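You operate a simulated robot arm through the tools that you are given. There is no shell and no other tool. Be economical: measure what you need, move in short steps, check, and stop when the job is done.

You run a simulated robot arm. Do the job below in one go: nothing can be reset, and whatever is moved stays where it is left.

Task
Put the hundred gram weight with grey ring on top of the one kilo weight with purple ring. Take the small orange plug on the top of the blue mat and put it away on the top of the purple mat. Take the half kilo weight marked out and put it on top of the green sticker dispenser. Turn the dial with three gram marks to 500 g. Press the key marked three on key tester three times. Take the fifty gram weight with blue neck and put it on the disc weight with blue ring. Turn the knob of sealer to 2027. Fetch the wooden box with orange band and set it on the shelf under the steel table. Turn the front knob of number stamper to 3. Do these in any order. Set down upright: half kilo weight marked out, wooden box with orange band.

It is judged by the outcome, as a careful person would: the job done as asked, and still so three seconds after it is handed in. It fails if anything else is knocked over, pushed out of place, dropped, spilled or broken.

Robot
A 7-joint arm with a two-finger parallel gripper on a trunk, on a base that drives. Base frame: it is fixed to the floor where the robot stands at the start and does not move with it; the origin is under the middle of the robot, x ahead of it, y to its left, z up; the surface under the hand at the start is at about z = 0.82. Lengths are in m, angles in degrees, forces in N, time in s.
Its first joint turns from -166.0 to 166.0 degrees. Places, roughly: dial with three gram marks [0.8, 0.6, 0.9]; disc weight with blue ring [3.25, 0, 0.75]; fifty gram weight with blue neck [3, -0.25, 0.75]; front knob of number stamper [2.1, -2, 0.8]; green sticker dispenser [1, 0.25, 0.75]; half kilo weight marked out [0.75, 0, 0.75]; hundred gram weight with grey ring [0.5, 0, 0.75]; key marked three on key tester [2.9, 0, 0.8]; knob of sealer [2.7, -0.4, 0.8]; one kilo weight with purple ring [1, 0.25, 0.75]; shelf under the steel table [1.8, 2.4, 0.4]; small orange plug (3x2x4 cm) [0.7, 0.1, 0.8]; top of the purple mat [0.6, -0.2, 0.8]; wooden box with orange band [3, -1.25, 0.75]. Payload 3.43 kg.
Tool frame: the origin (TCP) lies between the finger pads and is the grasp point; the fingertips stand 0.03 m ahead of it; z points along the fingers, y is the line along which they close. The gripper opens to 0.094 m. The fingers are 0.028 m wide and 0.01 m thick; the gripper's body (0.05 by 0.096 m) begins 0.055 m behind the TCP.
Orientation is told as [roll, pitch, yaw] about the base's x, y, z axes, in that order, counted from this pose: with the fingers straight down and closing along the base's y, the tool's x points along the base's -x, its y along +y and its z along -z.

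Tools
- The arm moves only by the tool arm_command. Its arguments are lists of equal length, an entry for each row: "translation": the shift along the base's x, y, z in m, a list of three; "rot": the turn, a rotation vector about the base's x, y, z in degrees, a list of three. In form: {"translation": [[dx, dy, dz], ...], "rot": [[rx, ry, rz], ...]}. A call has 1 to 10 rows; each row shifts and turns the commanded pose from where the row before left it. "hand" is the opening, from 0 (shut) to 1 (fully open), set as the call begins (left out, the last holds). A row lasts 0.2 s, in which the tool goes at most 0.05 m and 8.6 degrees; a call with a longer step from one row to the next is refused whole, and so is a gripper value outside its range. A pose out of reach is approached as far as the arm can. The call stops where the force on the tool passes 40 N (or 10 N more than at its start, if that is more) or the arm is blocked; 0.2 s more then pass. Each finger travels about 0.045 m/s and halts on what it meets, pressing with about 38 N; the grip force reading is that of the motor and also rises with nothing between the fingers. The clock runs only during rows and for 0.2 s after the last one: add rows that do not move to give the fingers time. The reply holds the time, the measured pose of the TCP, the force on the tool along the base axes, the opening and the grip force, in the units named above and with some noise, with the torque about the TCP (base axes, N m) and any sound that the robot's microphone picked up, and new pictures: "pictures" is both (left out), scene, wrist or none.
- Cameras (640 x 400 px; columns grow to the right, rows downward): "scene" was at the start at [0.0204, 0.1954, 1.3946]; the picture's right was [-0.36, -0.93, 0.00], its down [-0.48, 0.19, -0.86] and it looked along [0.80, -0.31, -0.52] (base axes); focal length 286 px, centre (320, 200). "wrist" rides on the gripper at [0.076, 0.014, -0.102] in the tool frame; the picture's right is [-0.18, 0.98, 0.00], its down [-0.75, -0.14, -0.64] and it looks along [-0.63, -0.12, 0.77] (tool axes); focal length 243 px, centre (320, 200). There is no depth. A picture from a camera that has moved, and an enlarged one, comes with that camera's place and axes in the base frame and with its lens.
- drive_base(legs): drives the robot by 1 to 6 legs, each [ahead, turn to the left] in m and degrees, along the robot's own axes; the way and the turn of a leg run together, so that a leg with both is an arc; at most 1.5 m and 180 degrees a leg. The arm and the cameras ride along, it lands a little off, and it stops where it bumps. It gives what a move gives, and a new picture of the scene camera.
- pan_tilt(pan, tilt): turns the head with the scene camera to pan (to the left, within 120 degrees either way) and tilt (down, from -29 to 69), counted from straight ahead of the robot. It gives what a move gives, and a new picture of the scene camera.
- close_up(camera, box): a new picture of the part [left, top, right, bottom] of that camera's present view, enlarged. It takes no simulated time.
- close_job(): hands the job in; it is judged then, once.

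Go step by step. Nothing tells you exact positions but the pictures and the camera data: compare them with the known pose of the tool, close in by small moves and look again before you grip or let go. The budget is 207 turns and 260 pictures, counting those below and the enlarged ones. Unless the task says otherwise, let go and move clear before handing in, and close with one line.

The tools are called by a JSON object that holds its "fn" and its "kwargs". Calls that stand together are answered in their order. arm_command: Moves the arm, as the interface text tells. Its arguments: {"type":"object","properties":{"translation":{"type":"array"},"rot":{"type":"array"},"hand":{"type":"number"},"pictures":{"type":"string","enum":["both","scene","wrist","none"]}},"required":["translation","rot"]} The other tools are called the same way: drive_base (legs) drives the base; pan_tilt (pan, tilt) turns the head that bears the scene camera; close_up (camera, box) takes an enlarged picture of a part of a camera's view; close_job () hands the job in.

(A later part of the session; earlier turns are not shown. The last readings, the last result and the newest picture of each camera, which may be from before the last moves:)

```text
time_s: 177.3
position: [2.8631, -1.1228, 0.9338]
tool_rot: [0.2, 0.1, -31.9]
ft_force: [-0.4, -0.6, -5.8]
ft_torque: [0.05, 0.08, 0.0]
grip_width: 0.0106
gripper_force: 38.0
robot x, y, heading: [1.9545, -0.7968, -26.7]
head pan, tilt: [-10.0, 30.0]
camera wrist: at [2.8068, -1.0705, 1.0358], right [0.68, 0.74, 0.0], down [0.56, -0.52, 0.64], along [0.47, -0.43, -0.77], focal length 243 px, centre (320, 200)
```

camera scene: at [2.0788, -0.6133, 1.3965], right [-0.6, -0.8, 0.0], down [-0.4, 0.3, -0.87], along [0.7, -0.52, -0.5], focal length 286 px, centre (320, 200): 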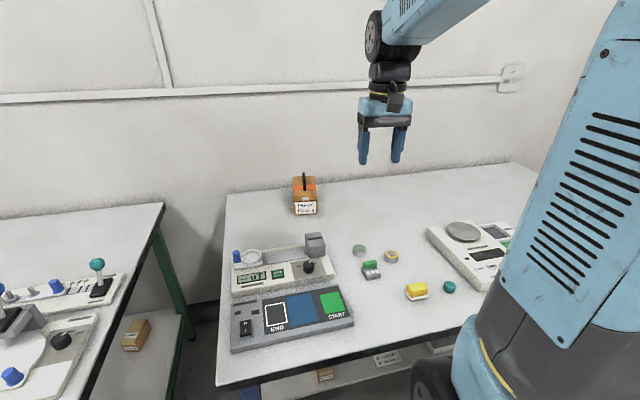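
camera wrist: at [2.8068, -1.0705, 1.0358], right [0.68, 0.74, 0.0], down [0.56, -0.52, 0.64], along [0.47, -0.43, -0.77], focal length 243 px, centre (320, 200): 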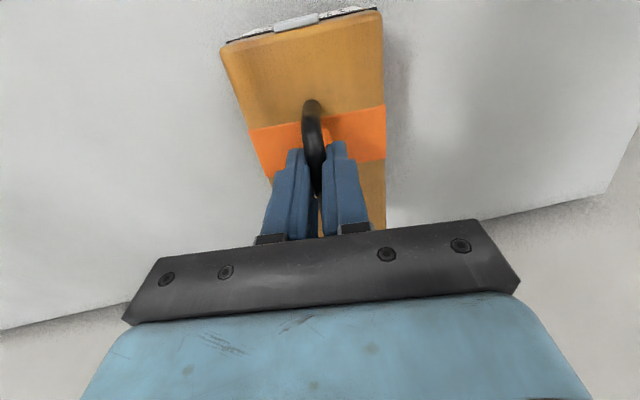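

{"fn": "arm_command", "kwargs": {"translation": [[0, 0, -0.001], [0, 0, -0.001], [0, 0, -0.001]], "rot": [[0, 0, 0], [0, 0, 0], [0, 0, 0]], "pictures": "none"}}

{"fn": "arm_command", "kwargs": {"translation": [[0, 0, 0], [0, 0, 0], [0, 0, 0]], "rot": [[0, 0, 0], [0, 0, 0], [0, 0, 0]], "hand": 0.6, "pictures": "none"}}

{"fn": "arm_command", "kwargs": {"translation": [[0, 0, 0.04], [0, 0, 0.04], [-0.0, 0.0, 0], [0, 0, 0], [0, 0, 0], [0, 0, 0], [0, 0, 0], [0, 0, 0]], "rot": [[0, 0, 0], [0, 0, 0], [-3.975, -6.36, 0], [-3.975, -6.36, 0], [-3.975, -6.36, 0], [-3.975, -6.36, 0], [-3.975, -6.36, 0], [-3.975, -6.36, 0]], "pictures": "both"}}

```text
time_s: 178.1
position: [2.8634, -1.1238, 0.9322]
tool_rot: [0.2, -0.1, -32.0]
ft_force: [-1.3, 0.3, 1.6]
ft_torque: [0.13, 0.18, 0.0]
grip_width: 0.0104
gripper_force: 38.2
robot x, y, heading: [1.9536, -0.7985, -26.7]
head pan, tilt: [-10.0, 30.0]
```

```text
time_s: 178.9
position: [2.8634, -1.1227, 0.9309]
tool_rot: [0.2, 0.0, -32.0]
ft_force: [0.7, -0.8, 0.0]
ft_torque: [-0.01, -0.02, 0.0]
grip_width: 0.0563
gripper_force: 0.2
robot x, y, heading: [1.9552, -0.7918, -26.3]
head pan, tilt: [-10.0, 30.0]
```

```text
time_s: 180.7
position: [2.8637, -1.1236, 1.0117]
tool_rot: [0.2, -45.0, -32.2]
ft_force: [0.3, 0.1, 0.5]
ft_torque: [0.05, -0.01, 0.02]
grip_width: 0.0563
gripper_force: 0.1
robot x, y, heading: [1.9579, -0.7979, -26.8]
head pan, tilt: [-10.0, 30.0]
camera scene: at [2.0792, -0.6138, 1.3965], right [-0.6, -0.8, 0.0], down [-0.4, 0.3, -0.87], along [0.69, -0.52, -0.5], focal length 286 px, centre (320, 200)
camera wrist: at [2.7637, -1.0446, 1.0292], right [0.63, 0.77, 0.13], down [-0.01, -0.16, 0.99], along [0.78, -0.62, -0.09], focal length 243 px, centre (320, 200)
```

scene: 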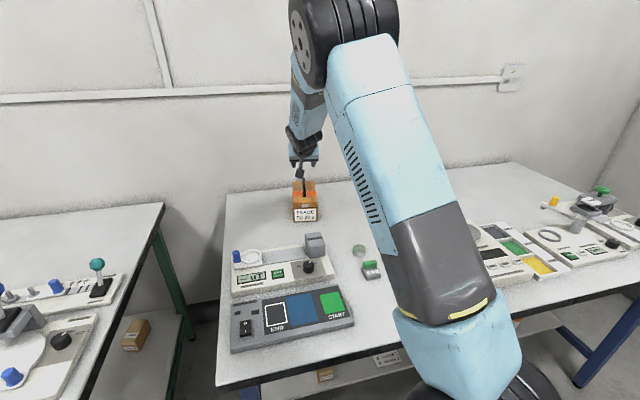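
wrist: 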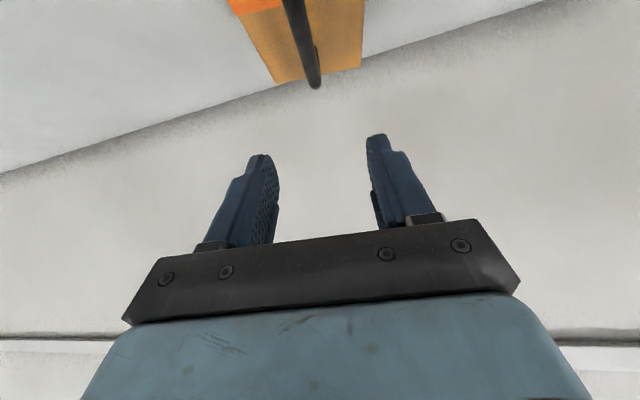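

The 45° tilt works. Lowering onto the handle and closing.

{"fn": "arm_command", "kwargs": {"translation": [[0.0068, -0.0042, -0.03], [0, 0, -0.03], [0, 0, -0.017], [0, 0, 0]], "rot": [[0, 0, 0], [0, 0, 0], [0, 0, 0], [0, 0, 0]], "pictures": "wrist"}}

{"fn": "close_up", "kwargs": {"camera": "scene", "box": [265, 120, 345, 230]}}

```text
time_s: 181.7
position: [2.8699, -1.1271, 0.9337]
tool_rot: [0.2, -45.0, -32.0]
ft_force: [-0.7, -0.1, -0.9]
ft_torque: [0.01, 0.02, 0.0]
grip_width: 0.0565
gripper_force: 0.0
robot x, y, heading: [1.9529, -0.7953, -26.9]
head pan, tilt: [-10.0, 30.0]
camera wrist: at [2.7706, -1.0484, 0.952], right [0.63, 0.77, 0.13], down [-0.01, -0.16, 0.99], along [0.78, -0.62, -0.1], focal length 243 px, centre (320, 200)
```

wrist: 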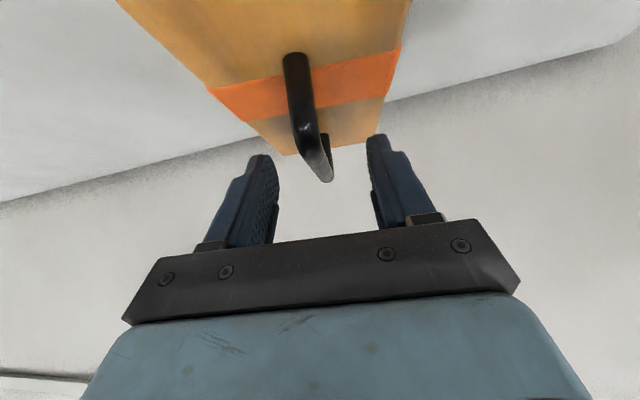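

```text
3.64 times, centred on (305, 175) of scene
camera zoom: at [2.0792, -0.6135, 1.3965], right [-0.6, -0.8, 0.0], down [-0.4, 0.3, -0.87], along [0.69, -0.52, -0.5], focal length 1040 px, centre (374, 291)
```

zoom: 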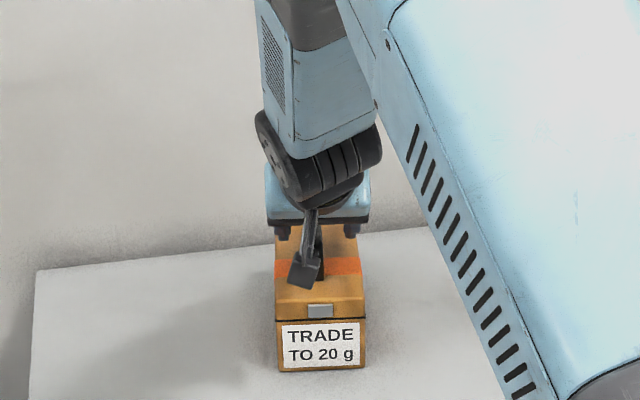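

{"fn": "arm_command", "kwargs": {"translation": [[0, 0, 0], [0, 0, 0], [0, 0, 0], [0, 0, 0], [0, 0, 0]], "rot": [[0, 0, 0], [0, 0, 0], [0, 0, 0], [0, 0, 0], [0, 0, 0]], "hand": 0, "pictures": "none"}}

{"fn": "arm_command", "kwargs": {"translation": [[0, 0, 0.02], [0, 0, 0.03]], "rot": [[0, 0, 0], [0, 0, 0]], "pictures": "wrist"}}

{"fn": "close_up", "kwargs": {"camera": "scene", "box": [265, 120, 345, 230]}}

```text
time_s: 182.9
position: [2.8708, -1.128, 0.9338]
tool_rot: [0.3, -45.1, -32.0]
ft_force: [0.2, 1.6, 0.7]
ft_torque: [0.12, 0.1, -0.04]
grip_width: 0.0105
gripper_force: 38.0
robot x, y, heading: [1.9587, -0.7965, -26.6]
head pan, tilt: [-10.0, 30.0]
```

```text
time_s: 183.5
position: [2.87, -1.1268, 0.9835]
tool_rot: [0.2, -45.0, -32.0]
ft_force: [0.0, 0.7, -6.3]
ft_torque: [0.03, 0.05, 0.03]
grip_width: 0.0103
gripper_force: 38.3
robot x, y, heading: [1.9568, -0.7964, -26.6]
head pan, tilt: [-10.0, 30.0]
camera wrist: at [2.7721, -1.0484, 1.0017], right [0.63, 0.77, 0.13], down [-0.01, -0.16, 0.99], along [0.78, -0.62, -0.1], focal length 243 px, centre (320, 200)
```

wrist: 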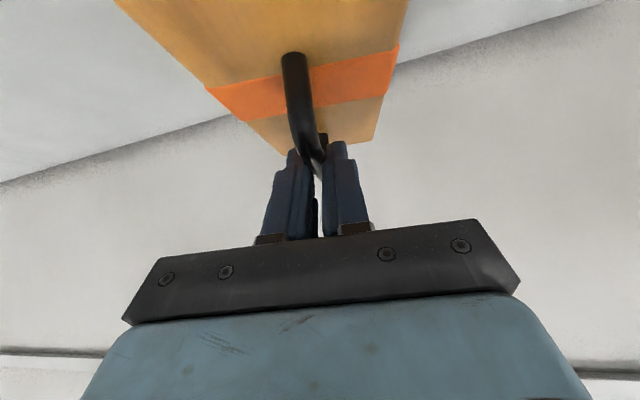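

```text
3.64 times, centred on (305, 175) of scene
camera zoom: at [2.0798, -0.6137, 1.3964], right [-0.6, -0.8, 0.0], down [-0.4, 0.3, -0.87], along [0.69, -0.52, -0.5], focal length 1040 px, centre (374, 291)
```

zoom: 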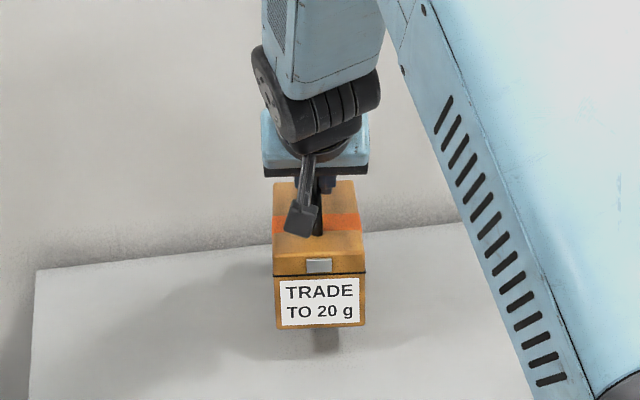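

The box hangs level in the tilted grip. Now retract it and drive along the corridor to the steel table, whose legs put it at about x 1.3–2.2, y 1.8–3.0.

{"fn": "arm_command", "kwargs": {"translation": [[-0.03, 0.005, 0.035], [-0.038, 0.006, 0.02], [-0.042, 0.0068, 0.015], [-0.042, 0.0068, 0.015], [-0.042, 0.0068, 0.015], [-0.042, 0.0068, 0.012], [-0.042, 0.0068, 0.012], [-0.042, 0.0068, 0.012], [-0.045, 0.0068, 0]], "rot": [[0, 0, 0], [0, 0, 0], [0, 0, 0], [0, 0, 0], [0, 0, 0], [0, 0, 0], [0, 0, 0], [0, 0, 0], [0, 0, 0]], "pictures": "wrist"}}

{"fn": "drive_base", "kwargs": {"legs": [[-0.3, 0], [0, 45]]}}

{"fn": "drive_base", "kwargs": {"legs": [[0, 45]]}}

```text
time_s: 185.7
position: [2.3743, -1.2313, 1.1074]
tool_rot: [-2.2, -43.7, -57.3]
ft_force: [0.1, -0.2, -5.8]
ft_torque: [0.03, 0.01, 0.03]
grip_width: 0.0103
gripper_force: 38.3
robot x, y, heading: [1.9571, -0.7984, -26.7]
head pan, tilt: [-10.0, 30.0]
stopped in row 9: the arm was blocked; the commanded pose is now the measured one
camera wrist: at [2.3223, -1.1161, 1.1291], right [0.91, 0.4, 0.1], down [-0.04, -0.15, 0.99], along [0.41, -0.91, -0.12], focal length 243 px, centre (320, 200)
```

wrist: 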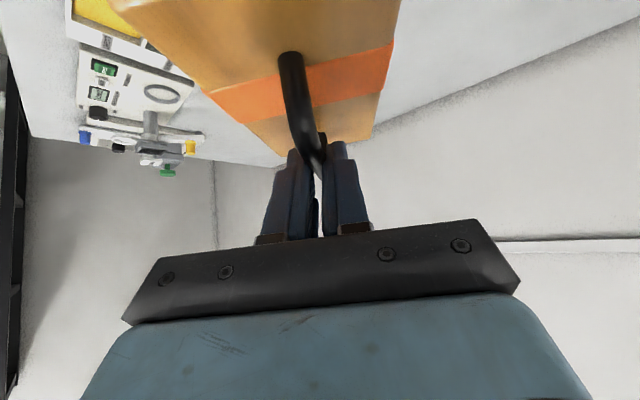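

```text
time_s: 190.2
position: [2.2904, -0.6677, 1.1093]
tool_rot: [-2.2, -43.7, -11.9]
ft_force: [0.6, 0.7, -6.5]
ft_torque: [0.05, 0.06, 0.02]
grip_width: 0.0104
gripper_force: 38.1
robot x, y, heading: [1.7008, -0.7045, 18.8]
head pan, tilt: [-10.0, 30.0]
camera scene: at [1.657, -0.4884, 1.3965], right [0.15, -0.99, 0.0], down [-0.49, -0.08, -0.87], along [0.86, 0.13, -0.5], focal length 286 px, centre (320, 200)
```

scene: 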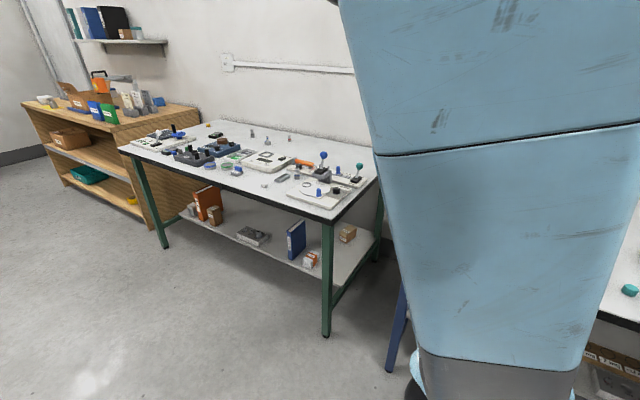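

```text
time_s: 192.9
position: [2.094, -0.2619, 1.1089]
tool_rot: [-2.2, -43.9, 32.9]
ft_force: [0.2, 0.2, -5.9]
ft_torque: [0.0, 0.09, 0.02]
grip_width: 0.0102
gripper_force: 37.9
robot x, y, heading: [1.7461, -0.722, 63.1]
head pan, tilt: [-10.0, 30.0]
camera scene: at [1.5608, -0.598, 1.3965], right [0.8, -0.6, 0.0], down [-0.3, -0.4, -0.87], along [0.52, 0.69, -0.5], focal length 286 px, centre (320, 200)
```

scene: 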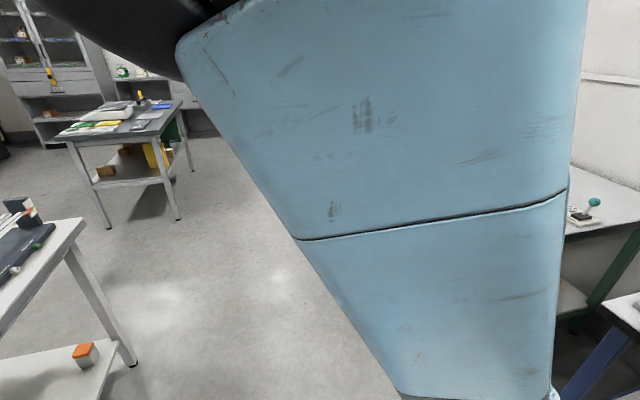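

The arm got too close to the body and its yaw drifted about 30°, but the box is still held. I'll straighten the arm, then drive on.

{"fn": "arm_command", "kwargs": {"translation": [[-0.0155, 0.0247, 0], [-0.0155, 0.0247, 0], [-0.0155, 0.0247, 0], [-0.0155, 0.0247, 0]], "rot": [[0, 0, 7.5], [0, 0, 7.5], [0, 0, 7.5], [0, 0, 7.5]], "pictures": "none"}}

{"fn": "drive_base", "kwargs": {"legs": [[1.4, 1]]}}

{"fn": "pan_tilt", "kwargs": {"pan": 45, "tilt": 30}}

```text
time_s: 193.9
position: [2.0303, -0.1631, 1.1098]
tool_rot: [-2.3, -43.7, 63.0]
ft_force: [0.6, -0.8, -5.8]
ft_torque: [-0.06, 0.08, -0.02]
grip_width: 0.0102
gripper_force: 38.0
robot x, y, heading: [1.7461, -0.7239, 63.1]
head pan, tilt: [-10.0, 30.0]
```

```text
time_s: 200.9
position: [2.6397, 1.0837, 1.1105]
tool_rot: [-2.2, -43.7, 63.8]
ft_force: [-0.4, 0.3, -4.9]
ft_torque: [-0.06, 0.06, 0.02]
grip_width: 0.0099
gripper_force: 37.3
robot x, y, heading: [2.3694, 0.5195, 64.1]
head pan, tilt: [-10.0, 30.0]
camera scene: at [2.1768, 0.6416, 1.3965], right [0.81, -0.59, 0.0], down [-0.29, -0.41, -0.87], along [0.51, 0.7, -0.5], focal length 286 px, centre (320, 200)
```

scene: 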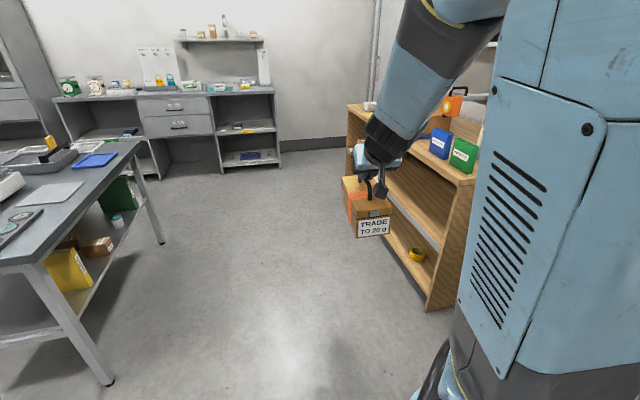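

```text
time_s: 202.1
position: [2.6389, 1.0842, 1.1102]
tool_rot: [-2.2, -43.7, 63.7]
ft_force: [0.2, 0.8, -5.1]
ft_torque: [-0.09, 0.07, 0.01]
grip_width: 0.0104
gripper_force: 38.1
robot x, y, heading: [2.363, 0.5209, 63.9]
head pan, tilt: [45.0, 30.0]
camera scene: at [2.0942, 0.654, 1.3965], right [0.95, 0.32, 0.0], down [0.16, -0.47, -0.87], along [-0.28, 0.82, -0.5], focal length 286 px, centre (320, 200)
```

scene: 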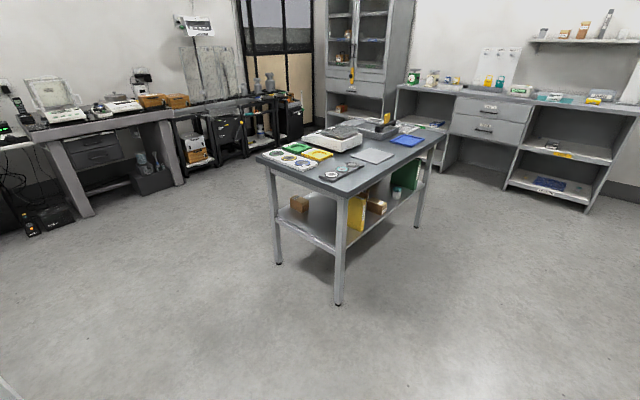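

{"fn": "close_up", "kwargs": {"camera": "scene", "box": [250, 130, 450, 310]}}

```text
2.22 times, centred on (350, 220) of scene
camera zoom: at [2.0942, 0.654, 1.3965], right [0.95, 0.32, 0.0], down [0.16, -0.47, -0.87], along [-0.28, 0.82, -0.5], focal length 636 px, centre (253, 156)
```

zoom: 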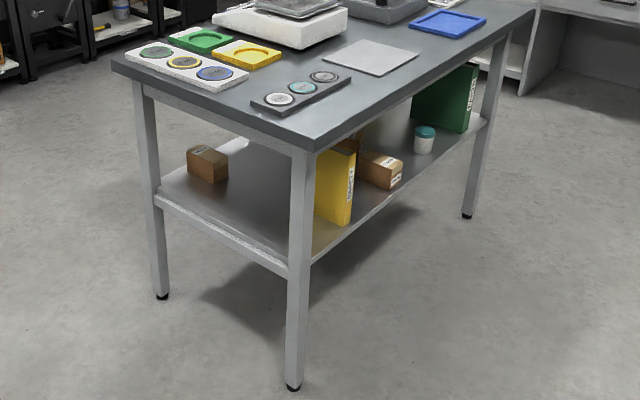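

The steel table's near end has free shelf space between the brown box and the yellow binder. I'll drive around to face that short end.

{"fn": "drive_base", "kwargs": {"legs": [[0, 41]]}}

{"fn": "drive_base", "kwargs": {"legs": [[0, 41]]}}

```text
time_s: 204.5
position: [2.2406, 1.1349, 1.1105]
tool_rot: [-2.1, -43.6, 101.3]
ft_force: [-0.2, 0.5, -5.6]
ft_torque: [-0.13, -0.04, 0.02]
grip_width: 0.0105
gripper_force: 37.8
robot x, y, heading: [2.4007, 0.5265, 103.1]
head pan, tilt: [45.0, 30.0]
stopped in leg 1: the robot was blocked; the commanded pose is now the measured one
camera scene: at [2.1093, 0.4611, 1.3965], right [0.53, 0.85, 0.0], down [0.42, -0.27, -0.87], along [-0.73, 0.46, -0.5], focal length 286 px, centre (320, 200)
```

scene: 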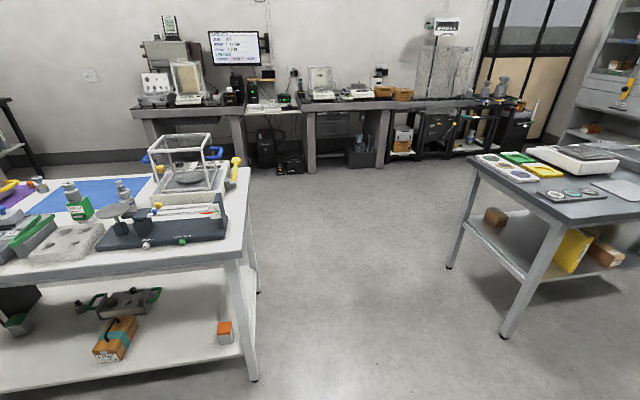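

```text
time_s: 207.1
position: [1.8796, 0.8889, 1.1111]
tool_rot: [-2.1, -43.6, 141.4]
ft_force: [1.0, 0.8, -4.2]
ft_torque: [-0.04, -0.07, 0.03]
grip_width: 0.0104
gripper_force: 37.9
robot x, y, heading: [2.4259, 0.5587, 143.6]
head pan, tilt: [45.0, 30.0]
stopped in leg 1: the robot was blocked; the commanded pose is now the measured one
camera scene: at [2.2438, 0.3228, 1.3966], right [-0.15, 0.99, 0.0], down [0.49, 0.08, -0.87], along [-0.86, -0.13, -0.5], focal length 286 px, centre (320, 200)
```

scene: 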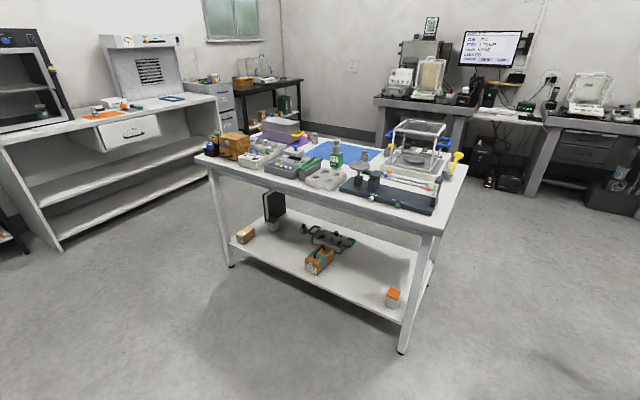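

{"fn": "drive_base", "kwargs": {"legs": [[0.3, 7], [1.05, 0]]}}

{"fn": "drive_base", "kwargs": {"legs": [[0, -42]]}}

{"fn": "drive_base", "kwargs": {"legs": [[0, -43]]}}

```text
time_s: 214.3
position: [0.6673, 1.5103, 1.1111]
tool_rot: [-2.1, -43.6, 148.2]
ft_force: [-0.2, -0.5, -6.1]
ft_torque: [-0.03, -0.13, -0.04]
grip_width: 0.0104
gripper_force: 38.4
robot x, y, heading: [1.2508, 1.252, 150.2]
head pan, tilt: [45.0, 30.0]
camera scene: at [1.0941, 0.9918, 1.3965], right [-0.27, 0.96, 0.0], down [0.48, 0.13, -0.87], along [-0.83, -0.23, -0.5], focal length 286 px, centre (320, 200)
```

scene: 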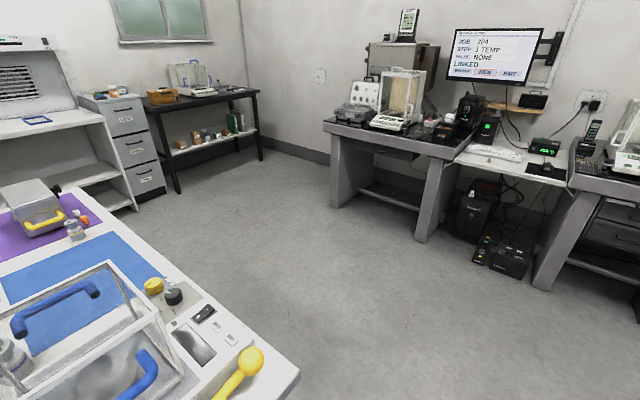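

```text
time_s: 217.2
position: [0.9925, 1.8325, 1.1124]
tool_rot: [-2.3, -43.4, 106.1]
ft_force: [-0.6, 1.0, 0.7]
ft_torque: [0.0, -0.06, -0.06]
grip_width: 0.0
gripper_force: 33.3
robot x, y, heading: [1.205, 1.2356, 108.3]
head pan, tilt: [45.0, 30.0]
stopped in leg 1: the robot was blocked; the commanded pose is now the measured one
camera scene: at [0.9193, 1.1466, 1.3964], right [0.45, 0.89, 0.0], down [0.45, -0.22, -0.87], along [-0.77, 0.39, -0.5], focal length 286 px, centre (320, 200)
```

scene: 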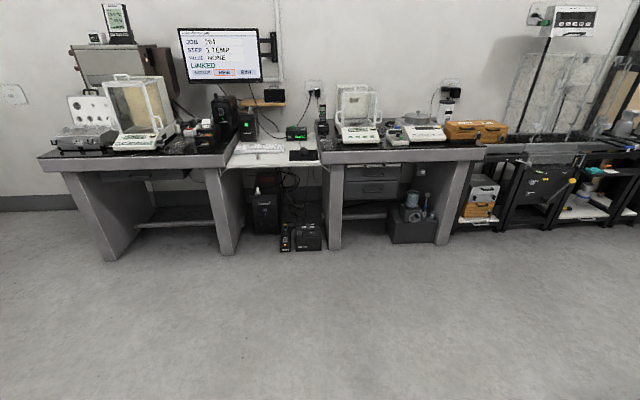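

```text
time_s: 219.5
position: [1.4032, 1.8447, 1.1125]
tool_rot: [-2.2, -43.6, 68.5]
ft_force: [-0.6, -0.7, 0.1]
ft_torque: [-0.03, -0.02, -0.02]
grip_width: 0.0
gripper_force: 33.3
robot x, y, heading: [1.1701, 1.2539, 69.7]
head pan, tilt: [45.0, 30.0]
stopped in leg 1: the robot was blocked; the commanded pose is now the measured one
camera scene: at [0.8898, 1.3625, 1.3964], right [0.91, 0.42, 0.0], down [0.21, -0.46, -0.87], along [-0.36, 0.79, -0.5], focal length 286 px, centre (320, 200)
```

scene: 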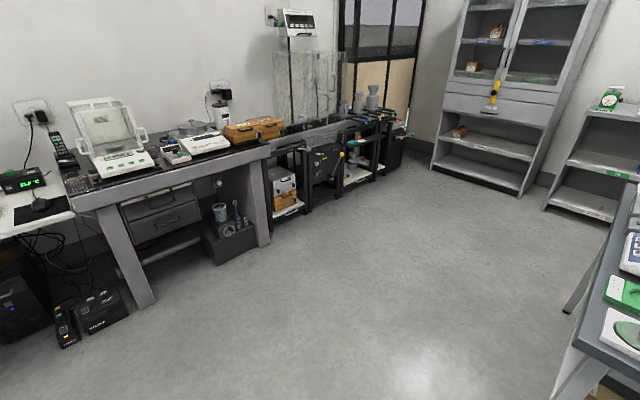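

The gripper reads empty: the box slipped during the turn. I need to find where it landed.

{"fn": "pan_tilt", "kwargs": {"pan": 10, "tilt": 55}}

{"fn": "pan_tilt", "kwargs": {"pan": 65, "tilt": 60}}

```text
time_s: 220.6
position: [1.4037, 1.8443, 1.1128]
tool_rot: [-2.3, -43.6, 68.5]
ft_force: [0.9, -0.3, -0.7]
ft_torque: [-0.02, -0.01, -0.03]
grip_width: 0.0
gripper_force: 33.2
robot x, y, heading: [1.1723, 1.2545, 69.8]
head pan, tilt: [10.0, 55.0]
camera scene: at [0.9407, 1.3509, 1.3605], right [0.98, -0.18, 0.0], down [-0.15, -0.81, -0.57], along [0.1, 0.56, -0.82], focal length 286 px, centre (320, 200)
```

scene: 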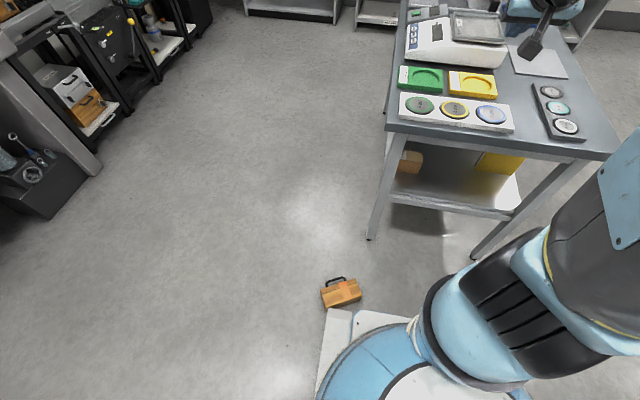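

```text
time_s: 221.8
position: [1.4029, 1.8454, 1.1128]
tool_rot: [-2.4, -43.7, 68.5]
ft_force: [-0.7, 0.0, 0.4]
ft_torque: [0.01, 0.01, -0.01]
grip_width: 0.0
gripper_force: 33.2
robot x, y, heading: [1.168, 1.2539, 69.5]
head pan, tilt: [65.0, 60.0]
camera scene: at [0.8809, 1.3275, 1.3544], right [0.71, 0.7, 0.0], down [0.61, -0.62, -0.5], along [-0.35, 0.36, -0.87], focal length 286 px, centre (320, 200)
```

scene: 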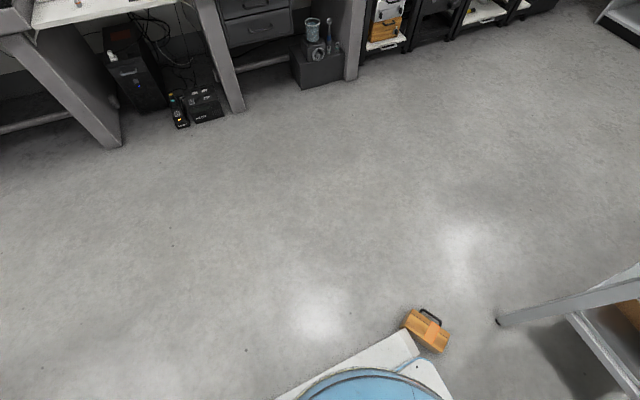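

{"fn": "drive_base", "kwargs": {"legs": [[-0.12, 0]]}}

{"fn": "pan_tilt", "kwargs": {"pan": 10, "tilt": 50}}

{"fn": "close_up", "kwargs": {"camera": "scene", "box": [260, 220, 420, 340]}}

```text
time_s: 223.0
position: [1.3609, 1.7282, 1.1132]
tool_rot: [-2.3, -43.6, 68.4]
ft_force: [-0.7, -0.5, 0.0]
ft_torque: [-0.01, 0.0, 0.0]
grip_width: 0.0002
gripper_force: 32.8
robot x, y, heading: [1.1261, 1.1407, 69.6]
head pan, tilt: [65.0, 60.0]
camera scene: at [0.8383, 1.2132, 1.3544], right [0.71, 0.7, 0.0], down [0.61, -0.62, -0.5], along [-0.35, 0.36, -0.87], focal length 286 px, centre (320, 200)
```

scene: 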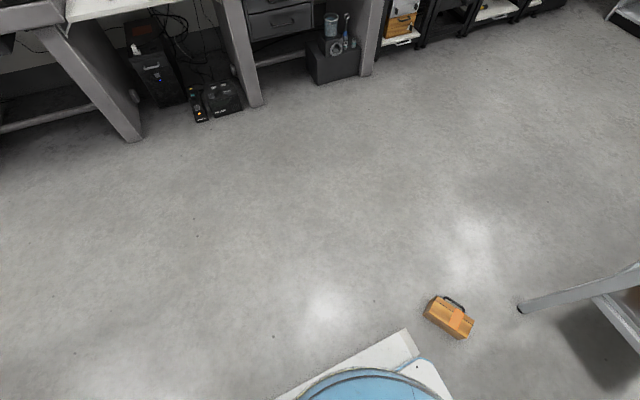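

```text
time_s: 224.3
position: [1.3613, 1.7309, 1.1145]
tool_rot: [-2.3, -43.7, 68.4]
ft_force: [0.1, -0.9, 0.0]
ft_torque: [-0.03, 0.01, 0.01]
grip_width: 0.0
gripper_force: 33.2
robot x, y, heading: [1.1299, 1.1385, 69.4]
head pan, tilt: [10.0, 50.0]
camera scene: at [0.899, 1.2415, 1.3669], right [0.98, -0.18, 0.0], down [-0.14, -0.75, -0.64], along [0.12, 0.63, -0.77], focal length 286 px, centre (320, 200)
```

scene: 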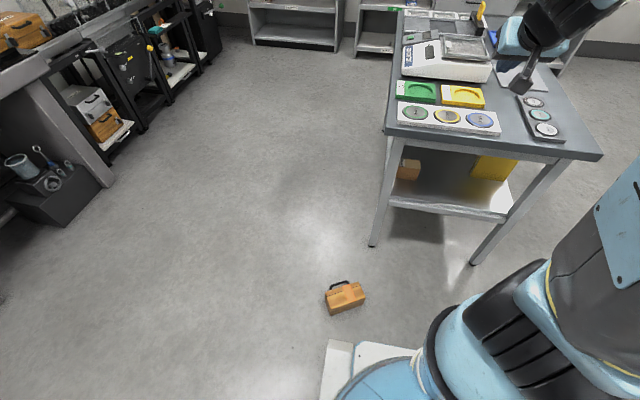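

```text
3.33 times, centred on (340, 280) of scene
camera zoom: at [0.899, 1.2415, 1.3669], right [0.98, -0.18, 0.0], down [-0.14, -0.75, -0.64], along [0.12, 0.63, -0.77], focal length 954 px, centre (253, -67)
```

zoom: 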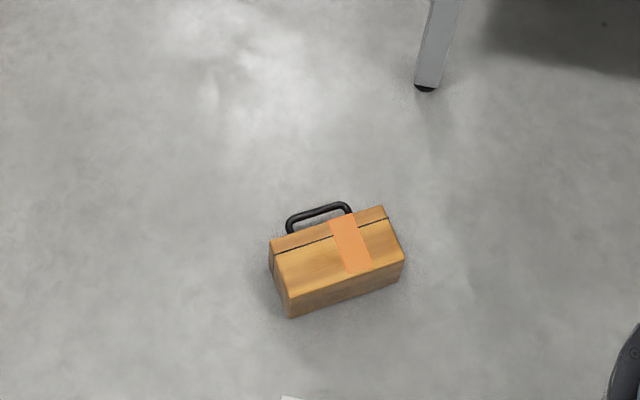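

The box lies on its long side on the floor with its handle pointing away. I can grip that handle from above, then turn the hand 90° about the bar. That stands the box upright and points the hand horizontally, which suits the shelf. First, straighten the tool.

{"fn": "arm_command", "kwargs": {"translation": [[-0.02, 0, 0], [-0.02, 0, 0], [-0.02, 0, 0], [-0.02, 0, 0], [-0.02, 0, 0], [-0.02, 0, 0], [0, 0, 0]], "rot": [[-6.77, 2.68, 0], [-6.77, 2.68, 0], [-6.77, 2.68, 0], [-6.77, 2.68, 0], [-6.77, 2.68, 0], [-6.77, 2.68, 0], [0.85, 2.14, 0]], "pictures": "none"}}

{"fn": "arm_command", "kwargs": {"translation": [[-0.02, 0, -0.02], [-0.02, 0, -0.02], [-0.02, 0, -0.02], [-0.02, 0, -0.02], [-0.02, 0, -0.02], [-0.02, 0, -0.02], [0, 0, -0.02], [0, 0, -0.02]], "rot": [[0, 0, -7.5], [0, 0, -7.5], [0, 0, -7.5], [0, 0, -7.5], [0, 0, -7.5], [0, 0, -7.5], [0, 0, -7.5], [0, 0, -7.5]], "hand": 0.4, "pictures": "scene"}}

```text
time_s: 225.9
position: [1.2386, 1.73, 1.1141]
tool_rot: [0.0, 0.1, 68.5]
ft_force: [-0.4, -0.2, 0.6]
ft_torque: [0.0, 0.0, 0.03]
grip_width: 0.0001
gripper_force: 33.0
robot x, y, heading: [1.129, 1.1384, 69.6]
head pan, tilt: [10.0, 50.0]
```

```text
time_s: 227.7
position: [1.1218, 1.7288, 0.9538]
tool_rot: [0.1, 0.1, 8.3]
ft_force: [-0.3, 0.1, 0.8]
ft_torque: [0.0, 0.04, -0.01]
grip_width: 0.0378
gripper_force: 0.1
robot x, y, heading: [1.1297, 1.1365, 69.4]
head pan, tilt: [10.0, 50.0]
camera scene: at [0.899, 1.2413, 1.367], right [0.98, -0.18, 0.0], down [-0.14, -0.75, -0.64], along [0.12, 0.63, -0.77], focal length 286 px, centre (320, 200)
```

scene: 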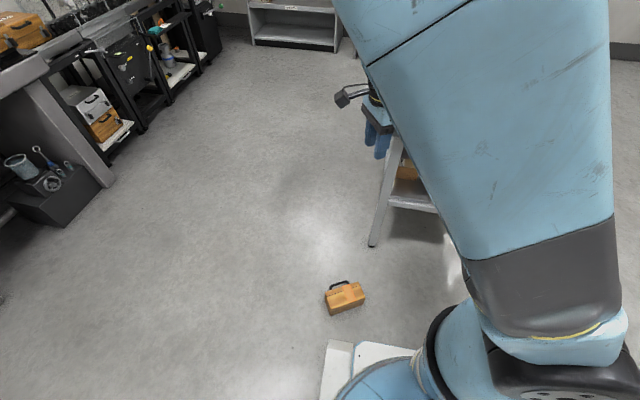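

{"fn": "arm_command", "kwargs": {"translation": [[-0.002, 0.003, -0.048], [-0.002, 0.003, -0.048], [-0.002, 0.003, -0.048], [-0.002, 0.003, -0.048], [-0.002, 0.003, -0.048], [-0.002, 0.003, -0.048], [-0.002, 0.003, -0.048], [-0.002, 0.003, -0.048], [-0.002, 0.003, -0.048], [-0.002, 0.003, -0.048]], "rot": [[0, 0, 0], [0, 0, 0], [0, 0, 0], [0, 0, 0], [0, 0, 0], [0, 0, 0], [0, 0, 0], [0, 0, 0], [0, 0, 0], [0, 0, 0]], "pictures": "wrist"}}

```text
time_s: 229.9
position: [1.1006, 1.761, 0.4721]
tool_rot: [0.2, 0.1, 8.4]
ft_force: [-0.2, 0.4, 0.0]
ft_torque: [0.02, 0.02, -0.03]
grip_width: 0.0374
gripper_force: 0.0
robot x, y, heading: [1.1294, 1.1382, 69.7]
head pan, tilt: [10.0, 50.0]
camera wrist: at [1.0239, 1.7626, 0.5745], right [0.04, 1.0, 0.0], down [0.77, -0.03, 0.64], along [0.64, -0.02, -0.77], focal length 243 px, centre (320, 200)
```

wrist: 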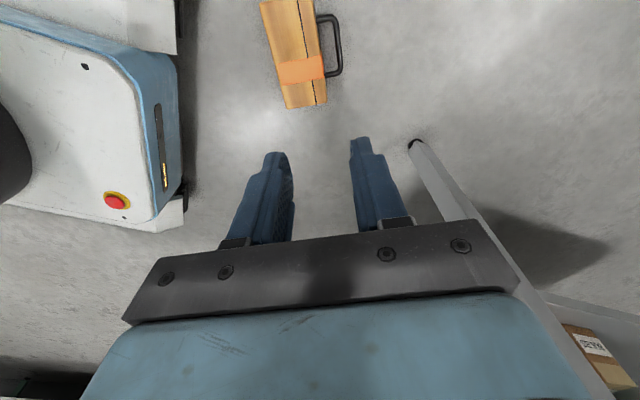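

The arm reaches low. The bar is centred at (1.100, 1.792), at about 12°. Narrowing the opening to fit the handle loop and descending closer.

{"fn": "arm_command", "kwargs": {"translation": [[0, 0.0039, -0.043], [0, 0.0039, -0.043], [0, 0.0039, -0.043], [0, 0.0039, -0.043], [0, 0.0039, -0.043], [0, 0.0039, -0.043], [0, 0.0039, -0.043], [0, 0.0039, -0.043]], "rot": [[0, 0, 4], [0, 0, 0], [0, 0, 0], [0, 0, 0], [0, 0, 0], [0, 0, 0], [0, 0, 0], [0, 0, 0]], "hand": 0.26, "pictures": "wrist"}}

```text
time_s: 231.7
position: [1.1021, 1.7904, 0.1288]
tool_rot: [0.2, 0.0, 12.3]
ft_force: [-0.6, 0.5, -0.5]
ft_torque: [-0.04, 0.0, -0.03]
grip_width: 0.0246
gripper_force: 0.1
robot x, y, heading: [1.1253, 1.1423, 69.6]
head pan, tilt: [10.0, 50.0]
camera wrist: at [1.024, 1.7883, 0.2314], right [-0.03, 1.0, 0.0], down [0.77, 0.02, 0.64], along [0.64, 0.02, -0.77], focal length 243 px, centre (320, 200)
```

wrist: 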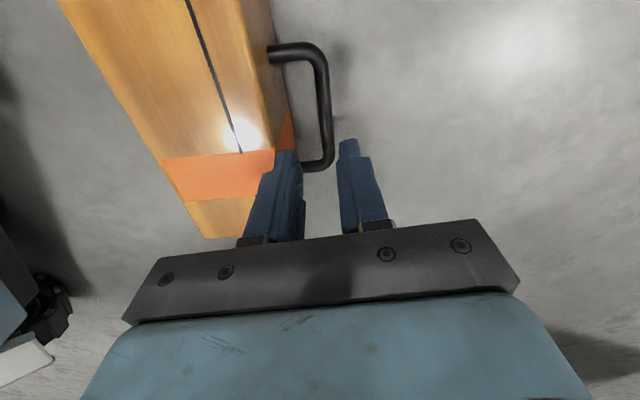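

{"fn": "arm_command", "kwargs": {"translation": [[-0.008, 0.003, -0.008], [0, 0, 0]], "rot": [[0, 0, 0], [0, 0, 0]], "pictures": "wrist"}}

```text
time_s: 232.3
position: [1.0924, 1.7942, 0.1229]
tool_rot: [0.0, 0.2, 12.4]
ft_force: [0.9, 0.8, -0.3]
ft_torque: [0.0, 0.02, -0.01]
grip_width: 0.0242
gripper_force: 0.2
robot x, y, heading: [1.1265, 1.1388, 69.2]
head pan, tilt: [10.0, 50.0]
camera wrist: at [1.0157, 1.7912, 0.2235], right [-0.03, 1.0, 0.0], down [0.77, 0.02, 0.64], along [0.64, 0.02, -0.77], focal length 243 px, centre (320, 200)
```

wrist: 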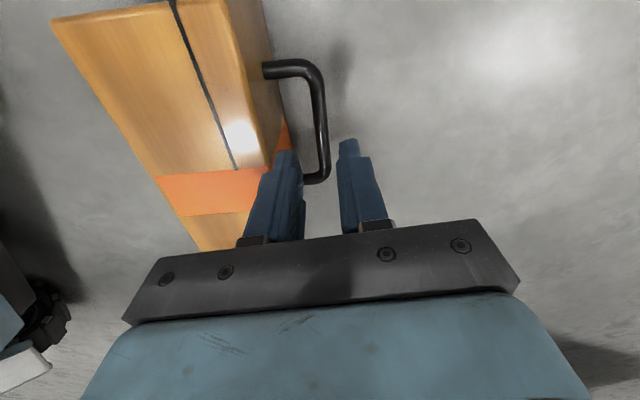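

{"fn": "arm_command", "kwargs": {"translation": [[0.003, 0, -0.02], [0, 0, -0.02], [0, 0, -0.015], [0, 0, -0.01], [0, 0, 0]], "rot": [[0, 0, -3], [0, 0, 0], [0, 0, 0], [0, 0, 0], [0, 0, 0]], "pictures": "wrist"}}

```text
time_s: 233.5
position: [1.0945, 1.7941, 0.0907]
tool_rot: [0.0, 0.1, 9.5]
ft_force: [0.8, 0.2, -0.4]
ft_torque: [-0.04, -0.02, -0.03]
grip_width: 0.0244
gripper_force: 0.0
out of reach, approached as far as the arm can: row 2, 3, 4
robot x, y, heading: [1.1269, 1.1433, 69.7]
head pan, tilt: [10.0, 50.0]
camera wrist: at [1.0185, 1.7956, 0.194], right [0.02, 1.0, 0.0], down [0.77, -0.02, 0.64], along [0.64, -0.01, -0.77], focal length 243 px, centre (320, 200)
```

wrist: 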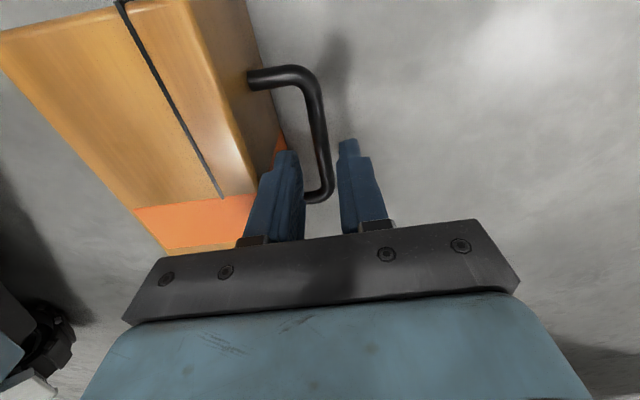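

The arm bottoms out at z 0.09 here. I'll test whether reaching farther out allows a lower position.

{"fn": "arm_command", "kwargs": {"translation": [[0, 0, 0.04], [0, 0.04, 0.02], [0, 0.045, 0], [0, 0.045, 0], [0, 0, -0.04], [0, 0, -0.03], [0, 0, -0.02], [0, 0, -0.01]], "rot": [[0, 0, 0], [0, 0, 0], [0, 0, 0], [0, 0, 0], [0, 0, 0], [0, 0, 0], [0, 0, 0], [0, 0, 0]], "pictures": "none"}}

```text
time_s: 235.3
position: [1.0944, 1.9248, 0.1417]
tool_rot: [0.0, 0.1, 9.5]
ft_force: [0.6, 0.2, 0.3]
ft_torque: [0.0, -0.01, 0.0]
grip_width: 0.0244
gripper_force: 0.1
out of reach, approached as far as the arm can: row 5, 6, 7, 8
robot x, y, heading: [1.1281, 1.1388, 69.7]
head pan, tilt: [10.0, 50.0]
```

Closer is better: reach improves nearer to the body. I'll raise the arm, square the base to the box and come nearer.

{"fn": "arm_command", "kwargs": {"translation": [[0, -0.02, 0.048], [0, -0.02, 0.048], [0, -0.02, 0.048], [0, -0.02, 0.048], [0, -0.02, 0.048], [0, 0, 0.048]], "rot": [[0, 0, 0], [0, 0, 0], [0, 0, 0], [0, 0, 0], [0, 0, 0], [0, 0, 0]], "pictures": "none"}}

{"fn": "drive_base", "kwargs": {"legs": [[-0.1, 0], [0, 29]]}}

```text
refused: row 1 steps farther than a row can; nothing moved
```

```text
time_s: 236.4
position: [1.0777, 1.866, 0.1439]
tool_rot: [0.1, 0.1, 9.1]
ft_force: [-0.2, 0.1, 0.5]
ft_torque: [0.01, -0.01, -0.02]
grip_width: 0.0242
gripper_force: 0.0
robot x, y, heading: [1.1056, 1.0768, 69.2]
head pan, tilt: [10.0, 50.0]
stopped in leg 1: the robot was blocked; the commanded pose is now the measured one
camera scene: at [0.8788, 1.1833, 1.3669], right [0.98, -0.19, 0.0], down [-0.14, -0.75, -0.64], along [0.12, 0.63, -0.77], focal length 286 px, centre (320, 200)
```

scene: 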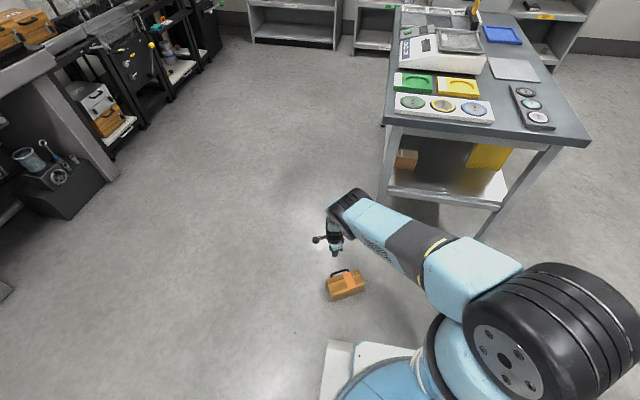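

{"fn": "arm_command", "kwargs": {"translation": [[0, -0.01, 0.045], [0, -0.01, 0.045], [0, -0.01, 0.045], [0, -0.01, 0.045], [0, -0.01, 0.045], [0, -0.01, 0.045]], "rot": [[0, 0, 0], [0, 0, 0], [0, 0, 0], [0, 0, 0], [0, 0, 0], [0, 0, 0]], "pictures": "none"}}

{"fn": "drive_base", "kwargs": {"legs": [[0.04, 0], [0, 29]]}}

```text
time_s: 237.8
position: [1.0765, 1.8058, 0.4116]
tool_rot: [0.0, 0.1, 9.1]
ft_force: [0.3, 0.0, 0.0]
ft_torque: [-0.01, 0.01, 0.03]
grip_width: 0.0244
gripper_force: 0.0
robot x, y, heading: [1.1092, 1.0829, 69.3]
head pan, tilt: [10.0, 50.0]
```

```text
time_s: 240.0
position: [0.8152, 1.7894, 0.4138]
tool_rot: [0.0, 0.1, 32.0]
ft_force: [-0.1, -0.2, 1.0]
ft_torque: [-0.02, -0.05, 0.0]
grip_width: 0.0243
gripper_force: 0.1
robot x, y, heading: [1.1414, 1.1298, 86.7]
head pan, tilt: [10.0, 50.0]
stopped in leg 2: the robot was blocked; the commanded pose is now the measured one
camera scene: at [0.8964, 1.1633, 1.3669], right [0.99, 0.12, 0.0], down [0.09, -0.76, -0.64], along [-0.08, 0.64, -0.77], focal length 286 px, centre (320, 200)
```

scene: 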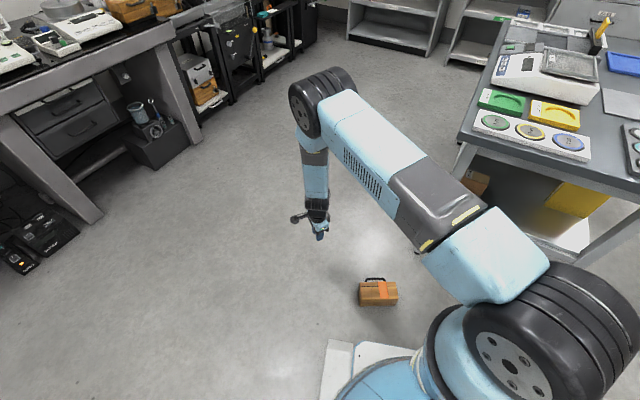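

{"fn": "drive_base", "kwargs": {"legs": [[0.12, 0]]}}

{"fn": "arm_command", "kwargs": {"translation": [[0.045, 0, 0], [0.045, 0, 0], [0.045, 0, 0], [0.045, 0, 0], [0.045, -0.02, 0], [0.045, -0.03, 0]], "rot": [[0, 0, -4], [0, 0, -4], [0, 0, -4], [0, 0, -4], [0, 0, -4], [0, 0, -3]], "pictures": "wrist"}}

```text
time_s: 241.2
position: [0.8224, 1.9085, 0.4143]
tool_rot: [0.0, 0.0, 31.9]
ft_force: [-1.1, -0.3, 0.6]
ft_torque: [-0.05, 0.01, 0.0]
grip_width: 0.0244
gripper_force: 0.1
robot x, y, heading: [1.1506, 1.2542, 86.4]
head pan, tilt: [10.0, 50.0]
camera scene: at [0.9031, 1.2826, 1.3669], right [0.99, 0.12, 0.0], down [0.09, -0.76, -0.64], along [-0.08, 0.64, -0.77], focal length 286 px, centre (320, 200)
```

scene: 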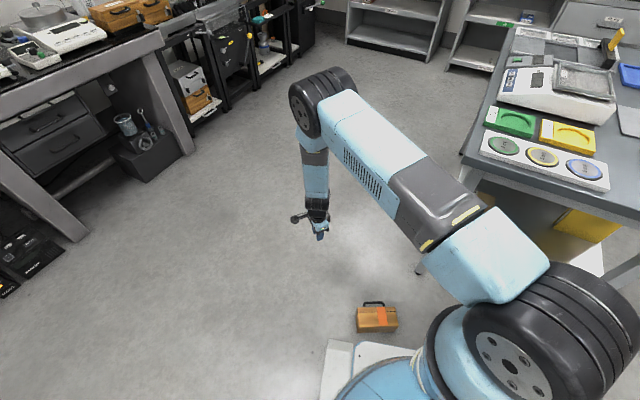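

```text
refused: row 6 steps farther than a row can; nothing moved
```

{"fn": "arm_command", "kwargs": {"translation": [[0.038, -0.015, 0], [0.038, -0.015, 0], [0.038, -0.015, 0], [0.038, -0.015, 0], [0.038, -0.015, 0], [0.038, -0.015, 0], [0.04, -0.02, 0]], "rot": [[0, 0, -4], [0, 0, -4], [0, 0, -4], [0, 0, -4], [0, 0, -4], [0, 0, -3], [0, 0, 0]], "pictures": "wrist"}}

```text
time_s: 242.8
position: [1.0899, 1.7994, 0.4138]
tool_rot: [0.0, 0.2, 8.9]
ft_force: [0.4, 1.2, 0.7]
ft_torque: [-0.01, -0.03, 0.01]
grip_width: 0.0245
gripper_force: 0.0
robot x, y, heading: [1.1476, 1.2524, 86.9]
head pan, tilt: [10.0, 50.0]
camera wrist: at [1.0125, 1.801, 0.5169], right [0.03, 1.0, 0.0], down [0.77, -0.02, 0.64], along [0.64, -0.02, -0.77], focal length 243 px, centre (320, 200)
```

wrist: 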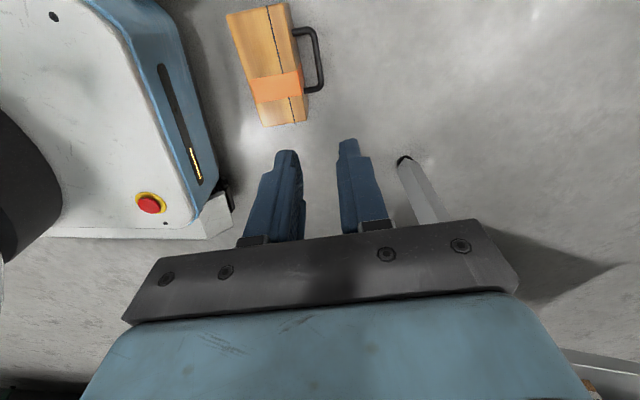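

{"fn": "arm_command", "kwargs": {"translation": [[0.0009, -0.0006, -0.0425], [0.0009, -0.0006, -0.0425], [0.0009, -0.0006, -0.0425], [0.0009, -0.0006, -0.0425], [0.0009, -0.0006, -0.0425], [0.0009, -0.0006, -0.0425], [0.0009, -0.0006, -0.0425]], "rot": [[0, 0, -2.4], [0, 0, 0], [0, 0, 0], [0, 0, 0], [0, 0, 0], [0, 0, 0], [0, 0, 0]], "pictures": "wrist"}}

```text
time_s: 244.4
position: [1.0957, 1.7949, 0.1133]
tool_rot: [0.0, 0.1, 6.4]
ft_force: [0.3, -0.3, 0.6]
ft_torque: [-0.01, 0.0, 0.02]
grip_width: 0.0243
gripper_force: 0.1
robot x, y, heading: [1.1523, 1.2524, 86.9]
head pan, tilt: [10.0, 50.0]
camera wrist: at [1.0196, 1.8009, 0.2166], right [0.07, 1.0, 0.0], down [0.77, -0.06, 0.64], along [0.64, -0.05, -0.77], focal length 243 px, centre (320, 200)
```

wrist: 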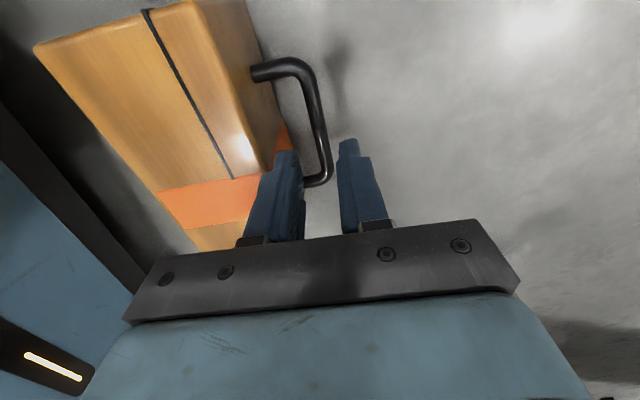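

{"fn": "arm_command", "kwargs": {"translation": [[0, 0, -0.02], [0, 0, -0.015], [0, 0, -0.012], [0, 0, -0.008], [0, 0, 0]], "rot": [[0, 0, 0], [0, 0, 0], [0, 0, 0], [0, 0, 0], [0, 0, 0]], "pictures": "wrist"}}

```text
time_s: 245.7
position: [1.0966, 1.7974, 0.078]
tool_rot: [0.0, 0.2, 6.6]
ft_force: [-0.7, 0.1, 0.7]
ft_torque: [-0.01, 0.01, -0.02]
grip_width: 0.0244
gripper_force: 0.0
out of reach, approached as far as the arm can: row 3, 4
robot x, y, heading: [1.1501, 1.252, 86.6]
head pan, tilt: [10.0, 50.0]
camera wrist: at [1.0196, 1.8026, 0.1816], right [0.07, 1.0, 0.0], down [0.77, -0.05, 0.64], along [0.64, -0.05, -0.77], focal length 243 px, centre (320, 200)
```

wrist: 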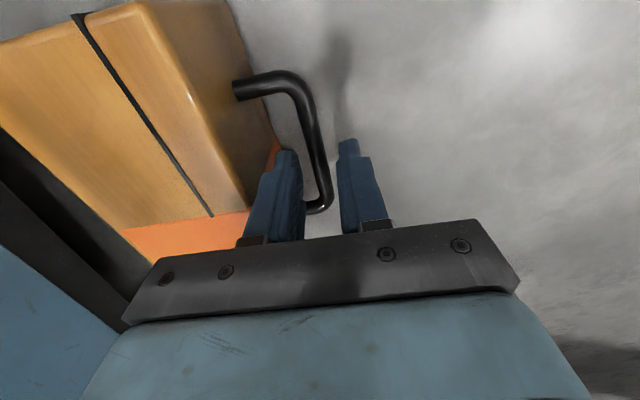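

The arm's absolute low limit is about z 0.078, so the fingertips just miss the bar. Instead I can grip the box body across lid and bottom (~0.09 m, the gripper opens 0.094), with one finger inside the handle loop. I'll raise and back the base off a little.

{"fn": "arm_command", "kwargs": {"translation": [[0, 0, 0.045], [0, 0, 0.045], [0, 0, 0.045], [0, 0, 0.045]], "rot": [[0, 0, 0], [0, 0, 0], [0, 0, 0], [0, 0, 0]], "hand": 1, "pictures": "none"}}

{"fn": "drive_base", "kwargs": {"legs": [[-0.09, 0]]}}

{"fn": "close_up", "kwargs": {"camera": "wrist", "box": [0, 0, 640, 400]}}

```text
time_s: 246.7
position: [1.0958, 1.796, 0.26]
tool_rot: [-0.1, 0.2, 6.5]
ft_force: [0.1, -0.3, 0.4]
ft_torque: [0.0, 0.01, 0.02]
grip_width: 0.0941
gripper_force: 0.1
robot x, y, heading: [1.1509, 1.2534, 86.6]
head pan, tilt: [10.0, 50.0]
```

```text
time_s: 247.8
position: [1.0905, 1.7061, 0.2596]
tool_rot: [0.0, 0.2, 6.6]
ft_force: [-0.2, -0.1, 0.9]
ft_torque: [-0.01, -0.04, 0.01]
grip_width: 0.0938
gripper_force: 0.1
robot x, y, heading: [1.1494, 1.1613, 86.8]
head pan, tilt: [10.0, 50.0]
camera scene: at [0.8981, 1.1916, 1.3669], right [0.99, 0.12, 0.0], down [0.09, -0.76, -0.64], along [-0.08, 0.64, -0.77], focal length 286 px, centre (320, 200)
```

scene: 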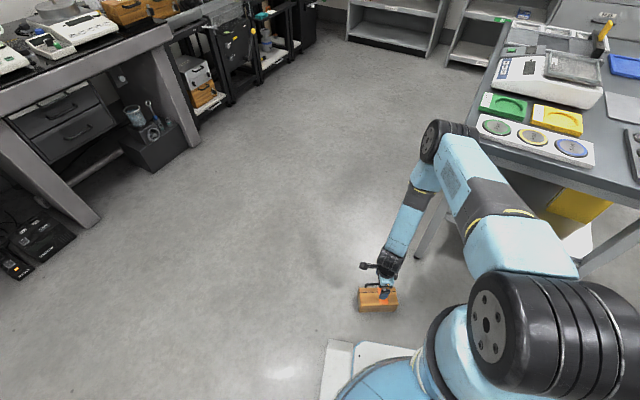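

```text
1.00 times, centred on (320, 200) of wrist (not enlarged: the box is as wide or as high as the picture)
camera zoom: at [1.0142, 1.712, 0.3622], right [0.07, 1.0, 0.0], down [0.77, -0.06, 0.64], along [0.64, -0.05, -0.77], focal length 243 px, centre (320, 200)
```

zoom: 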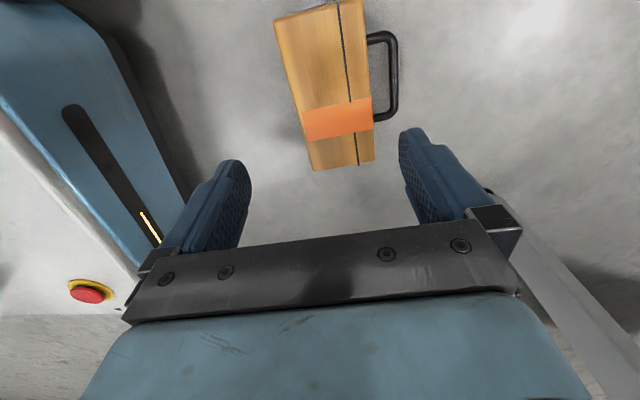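

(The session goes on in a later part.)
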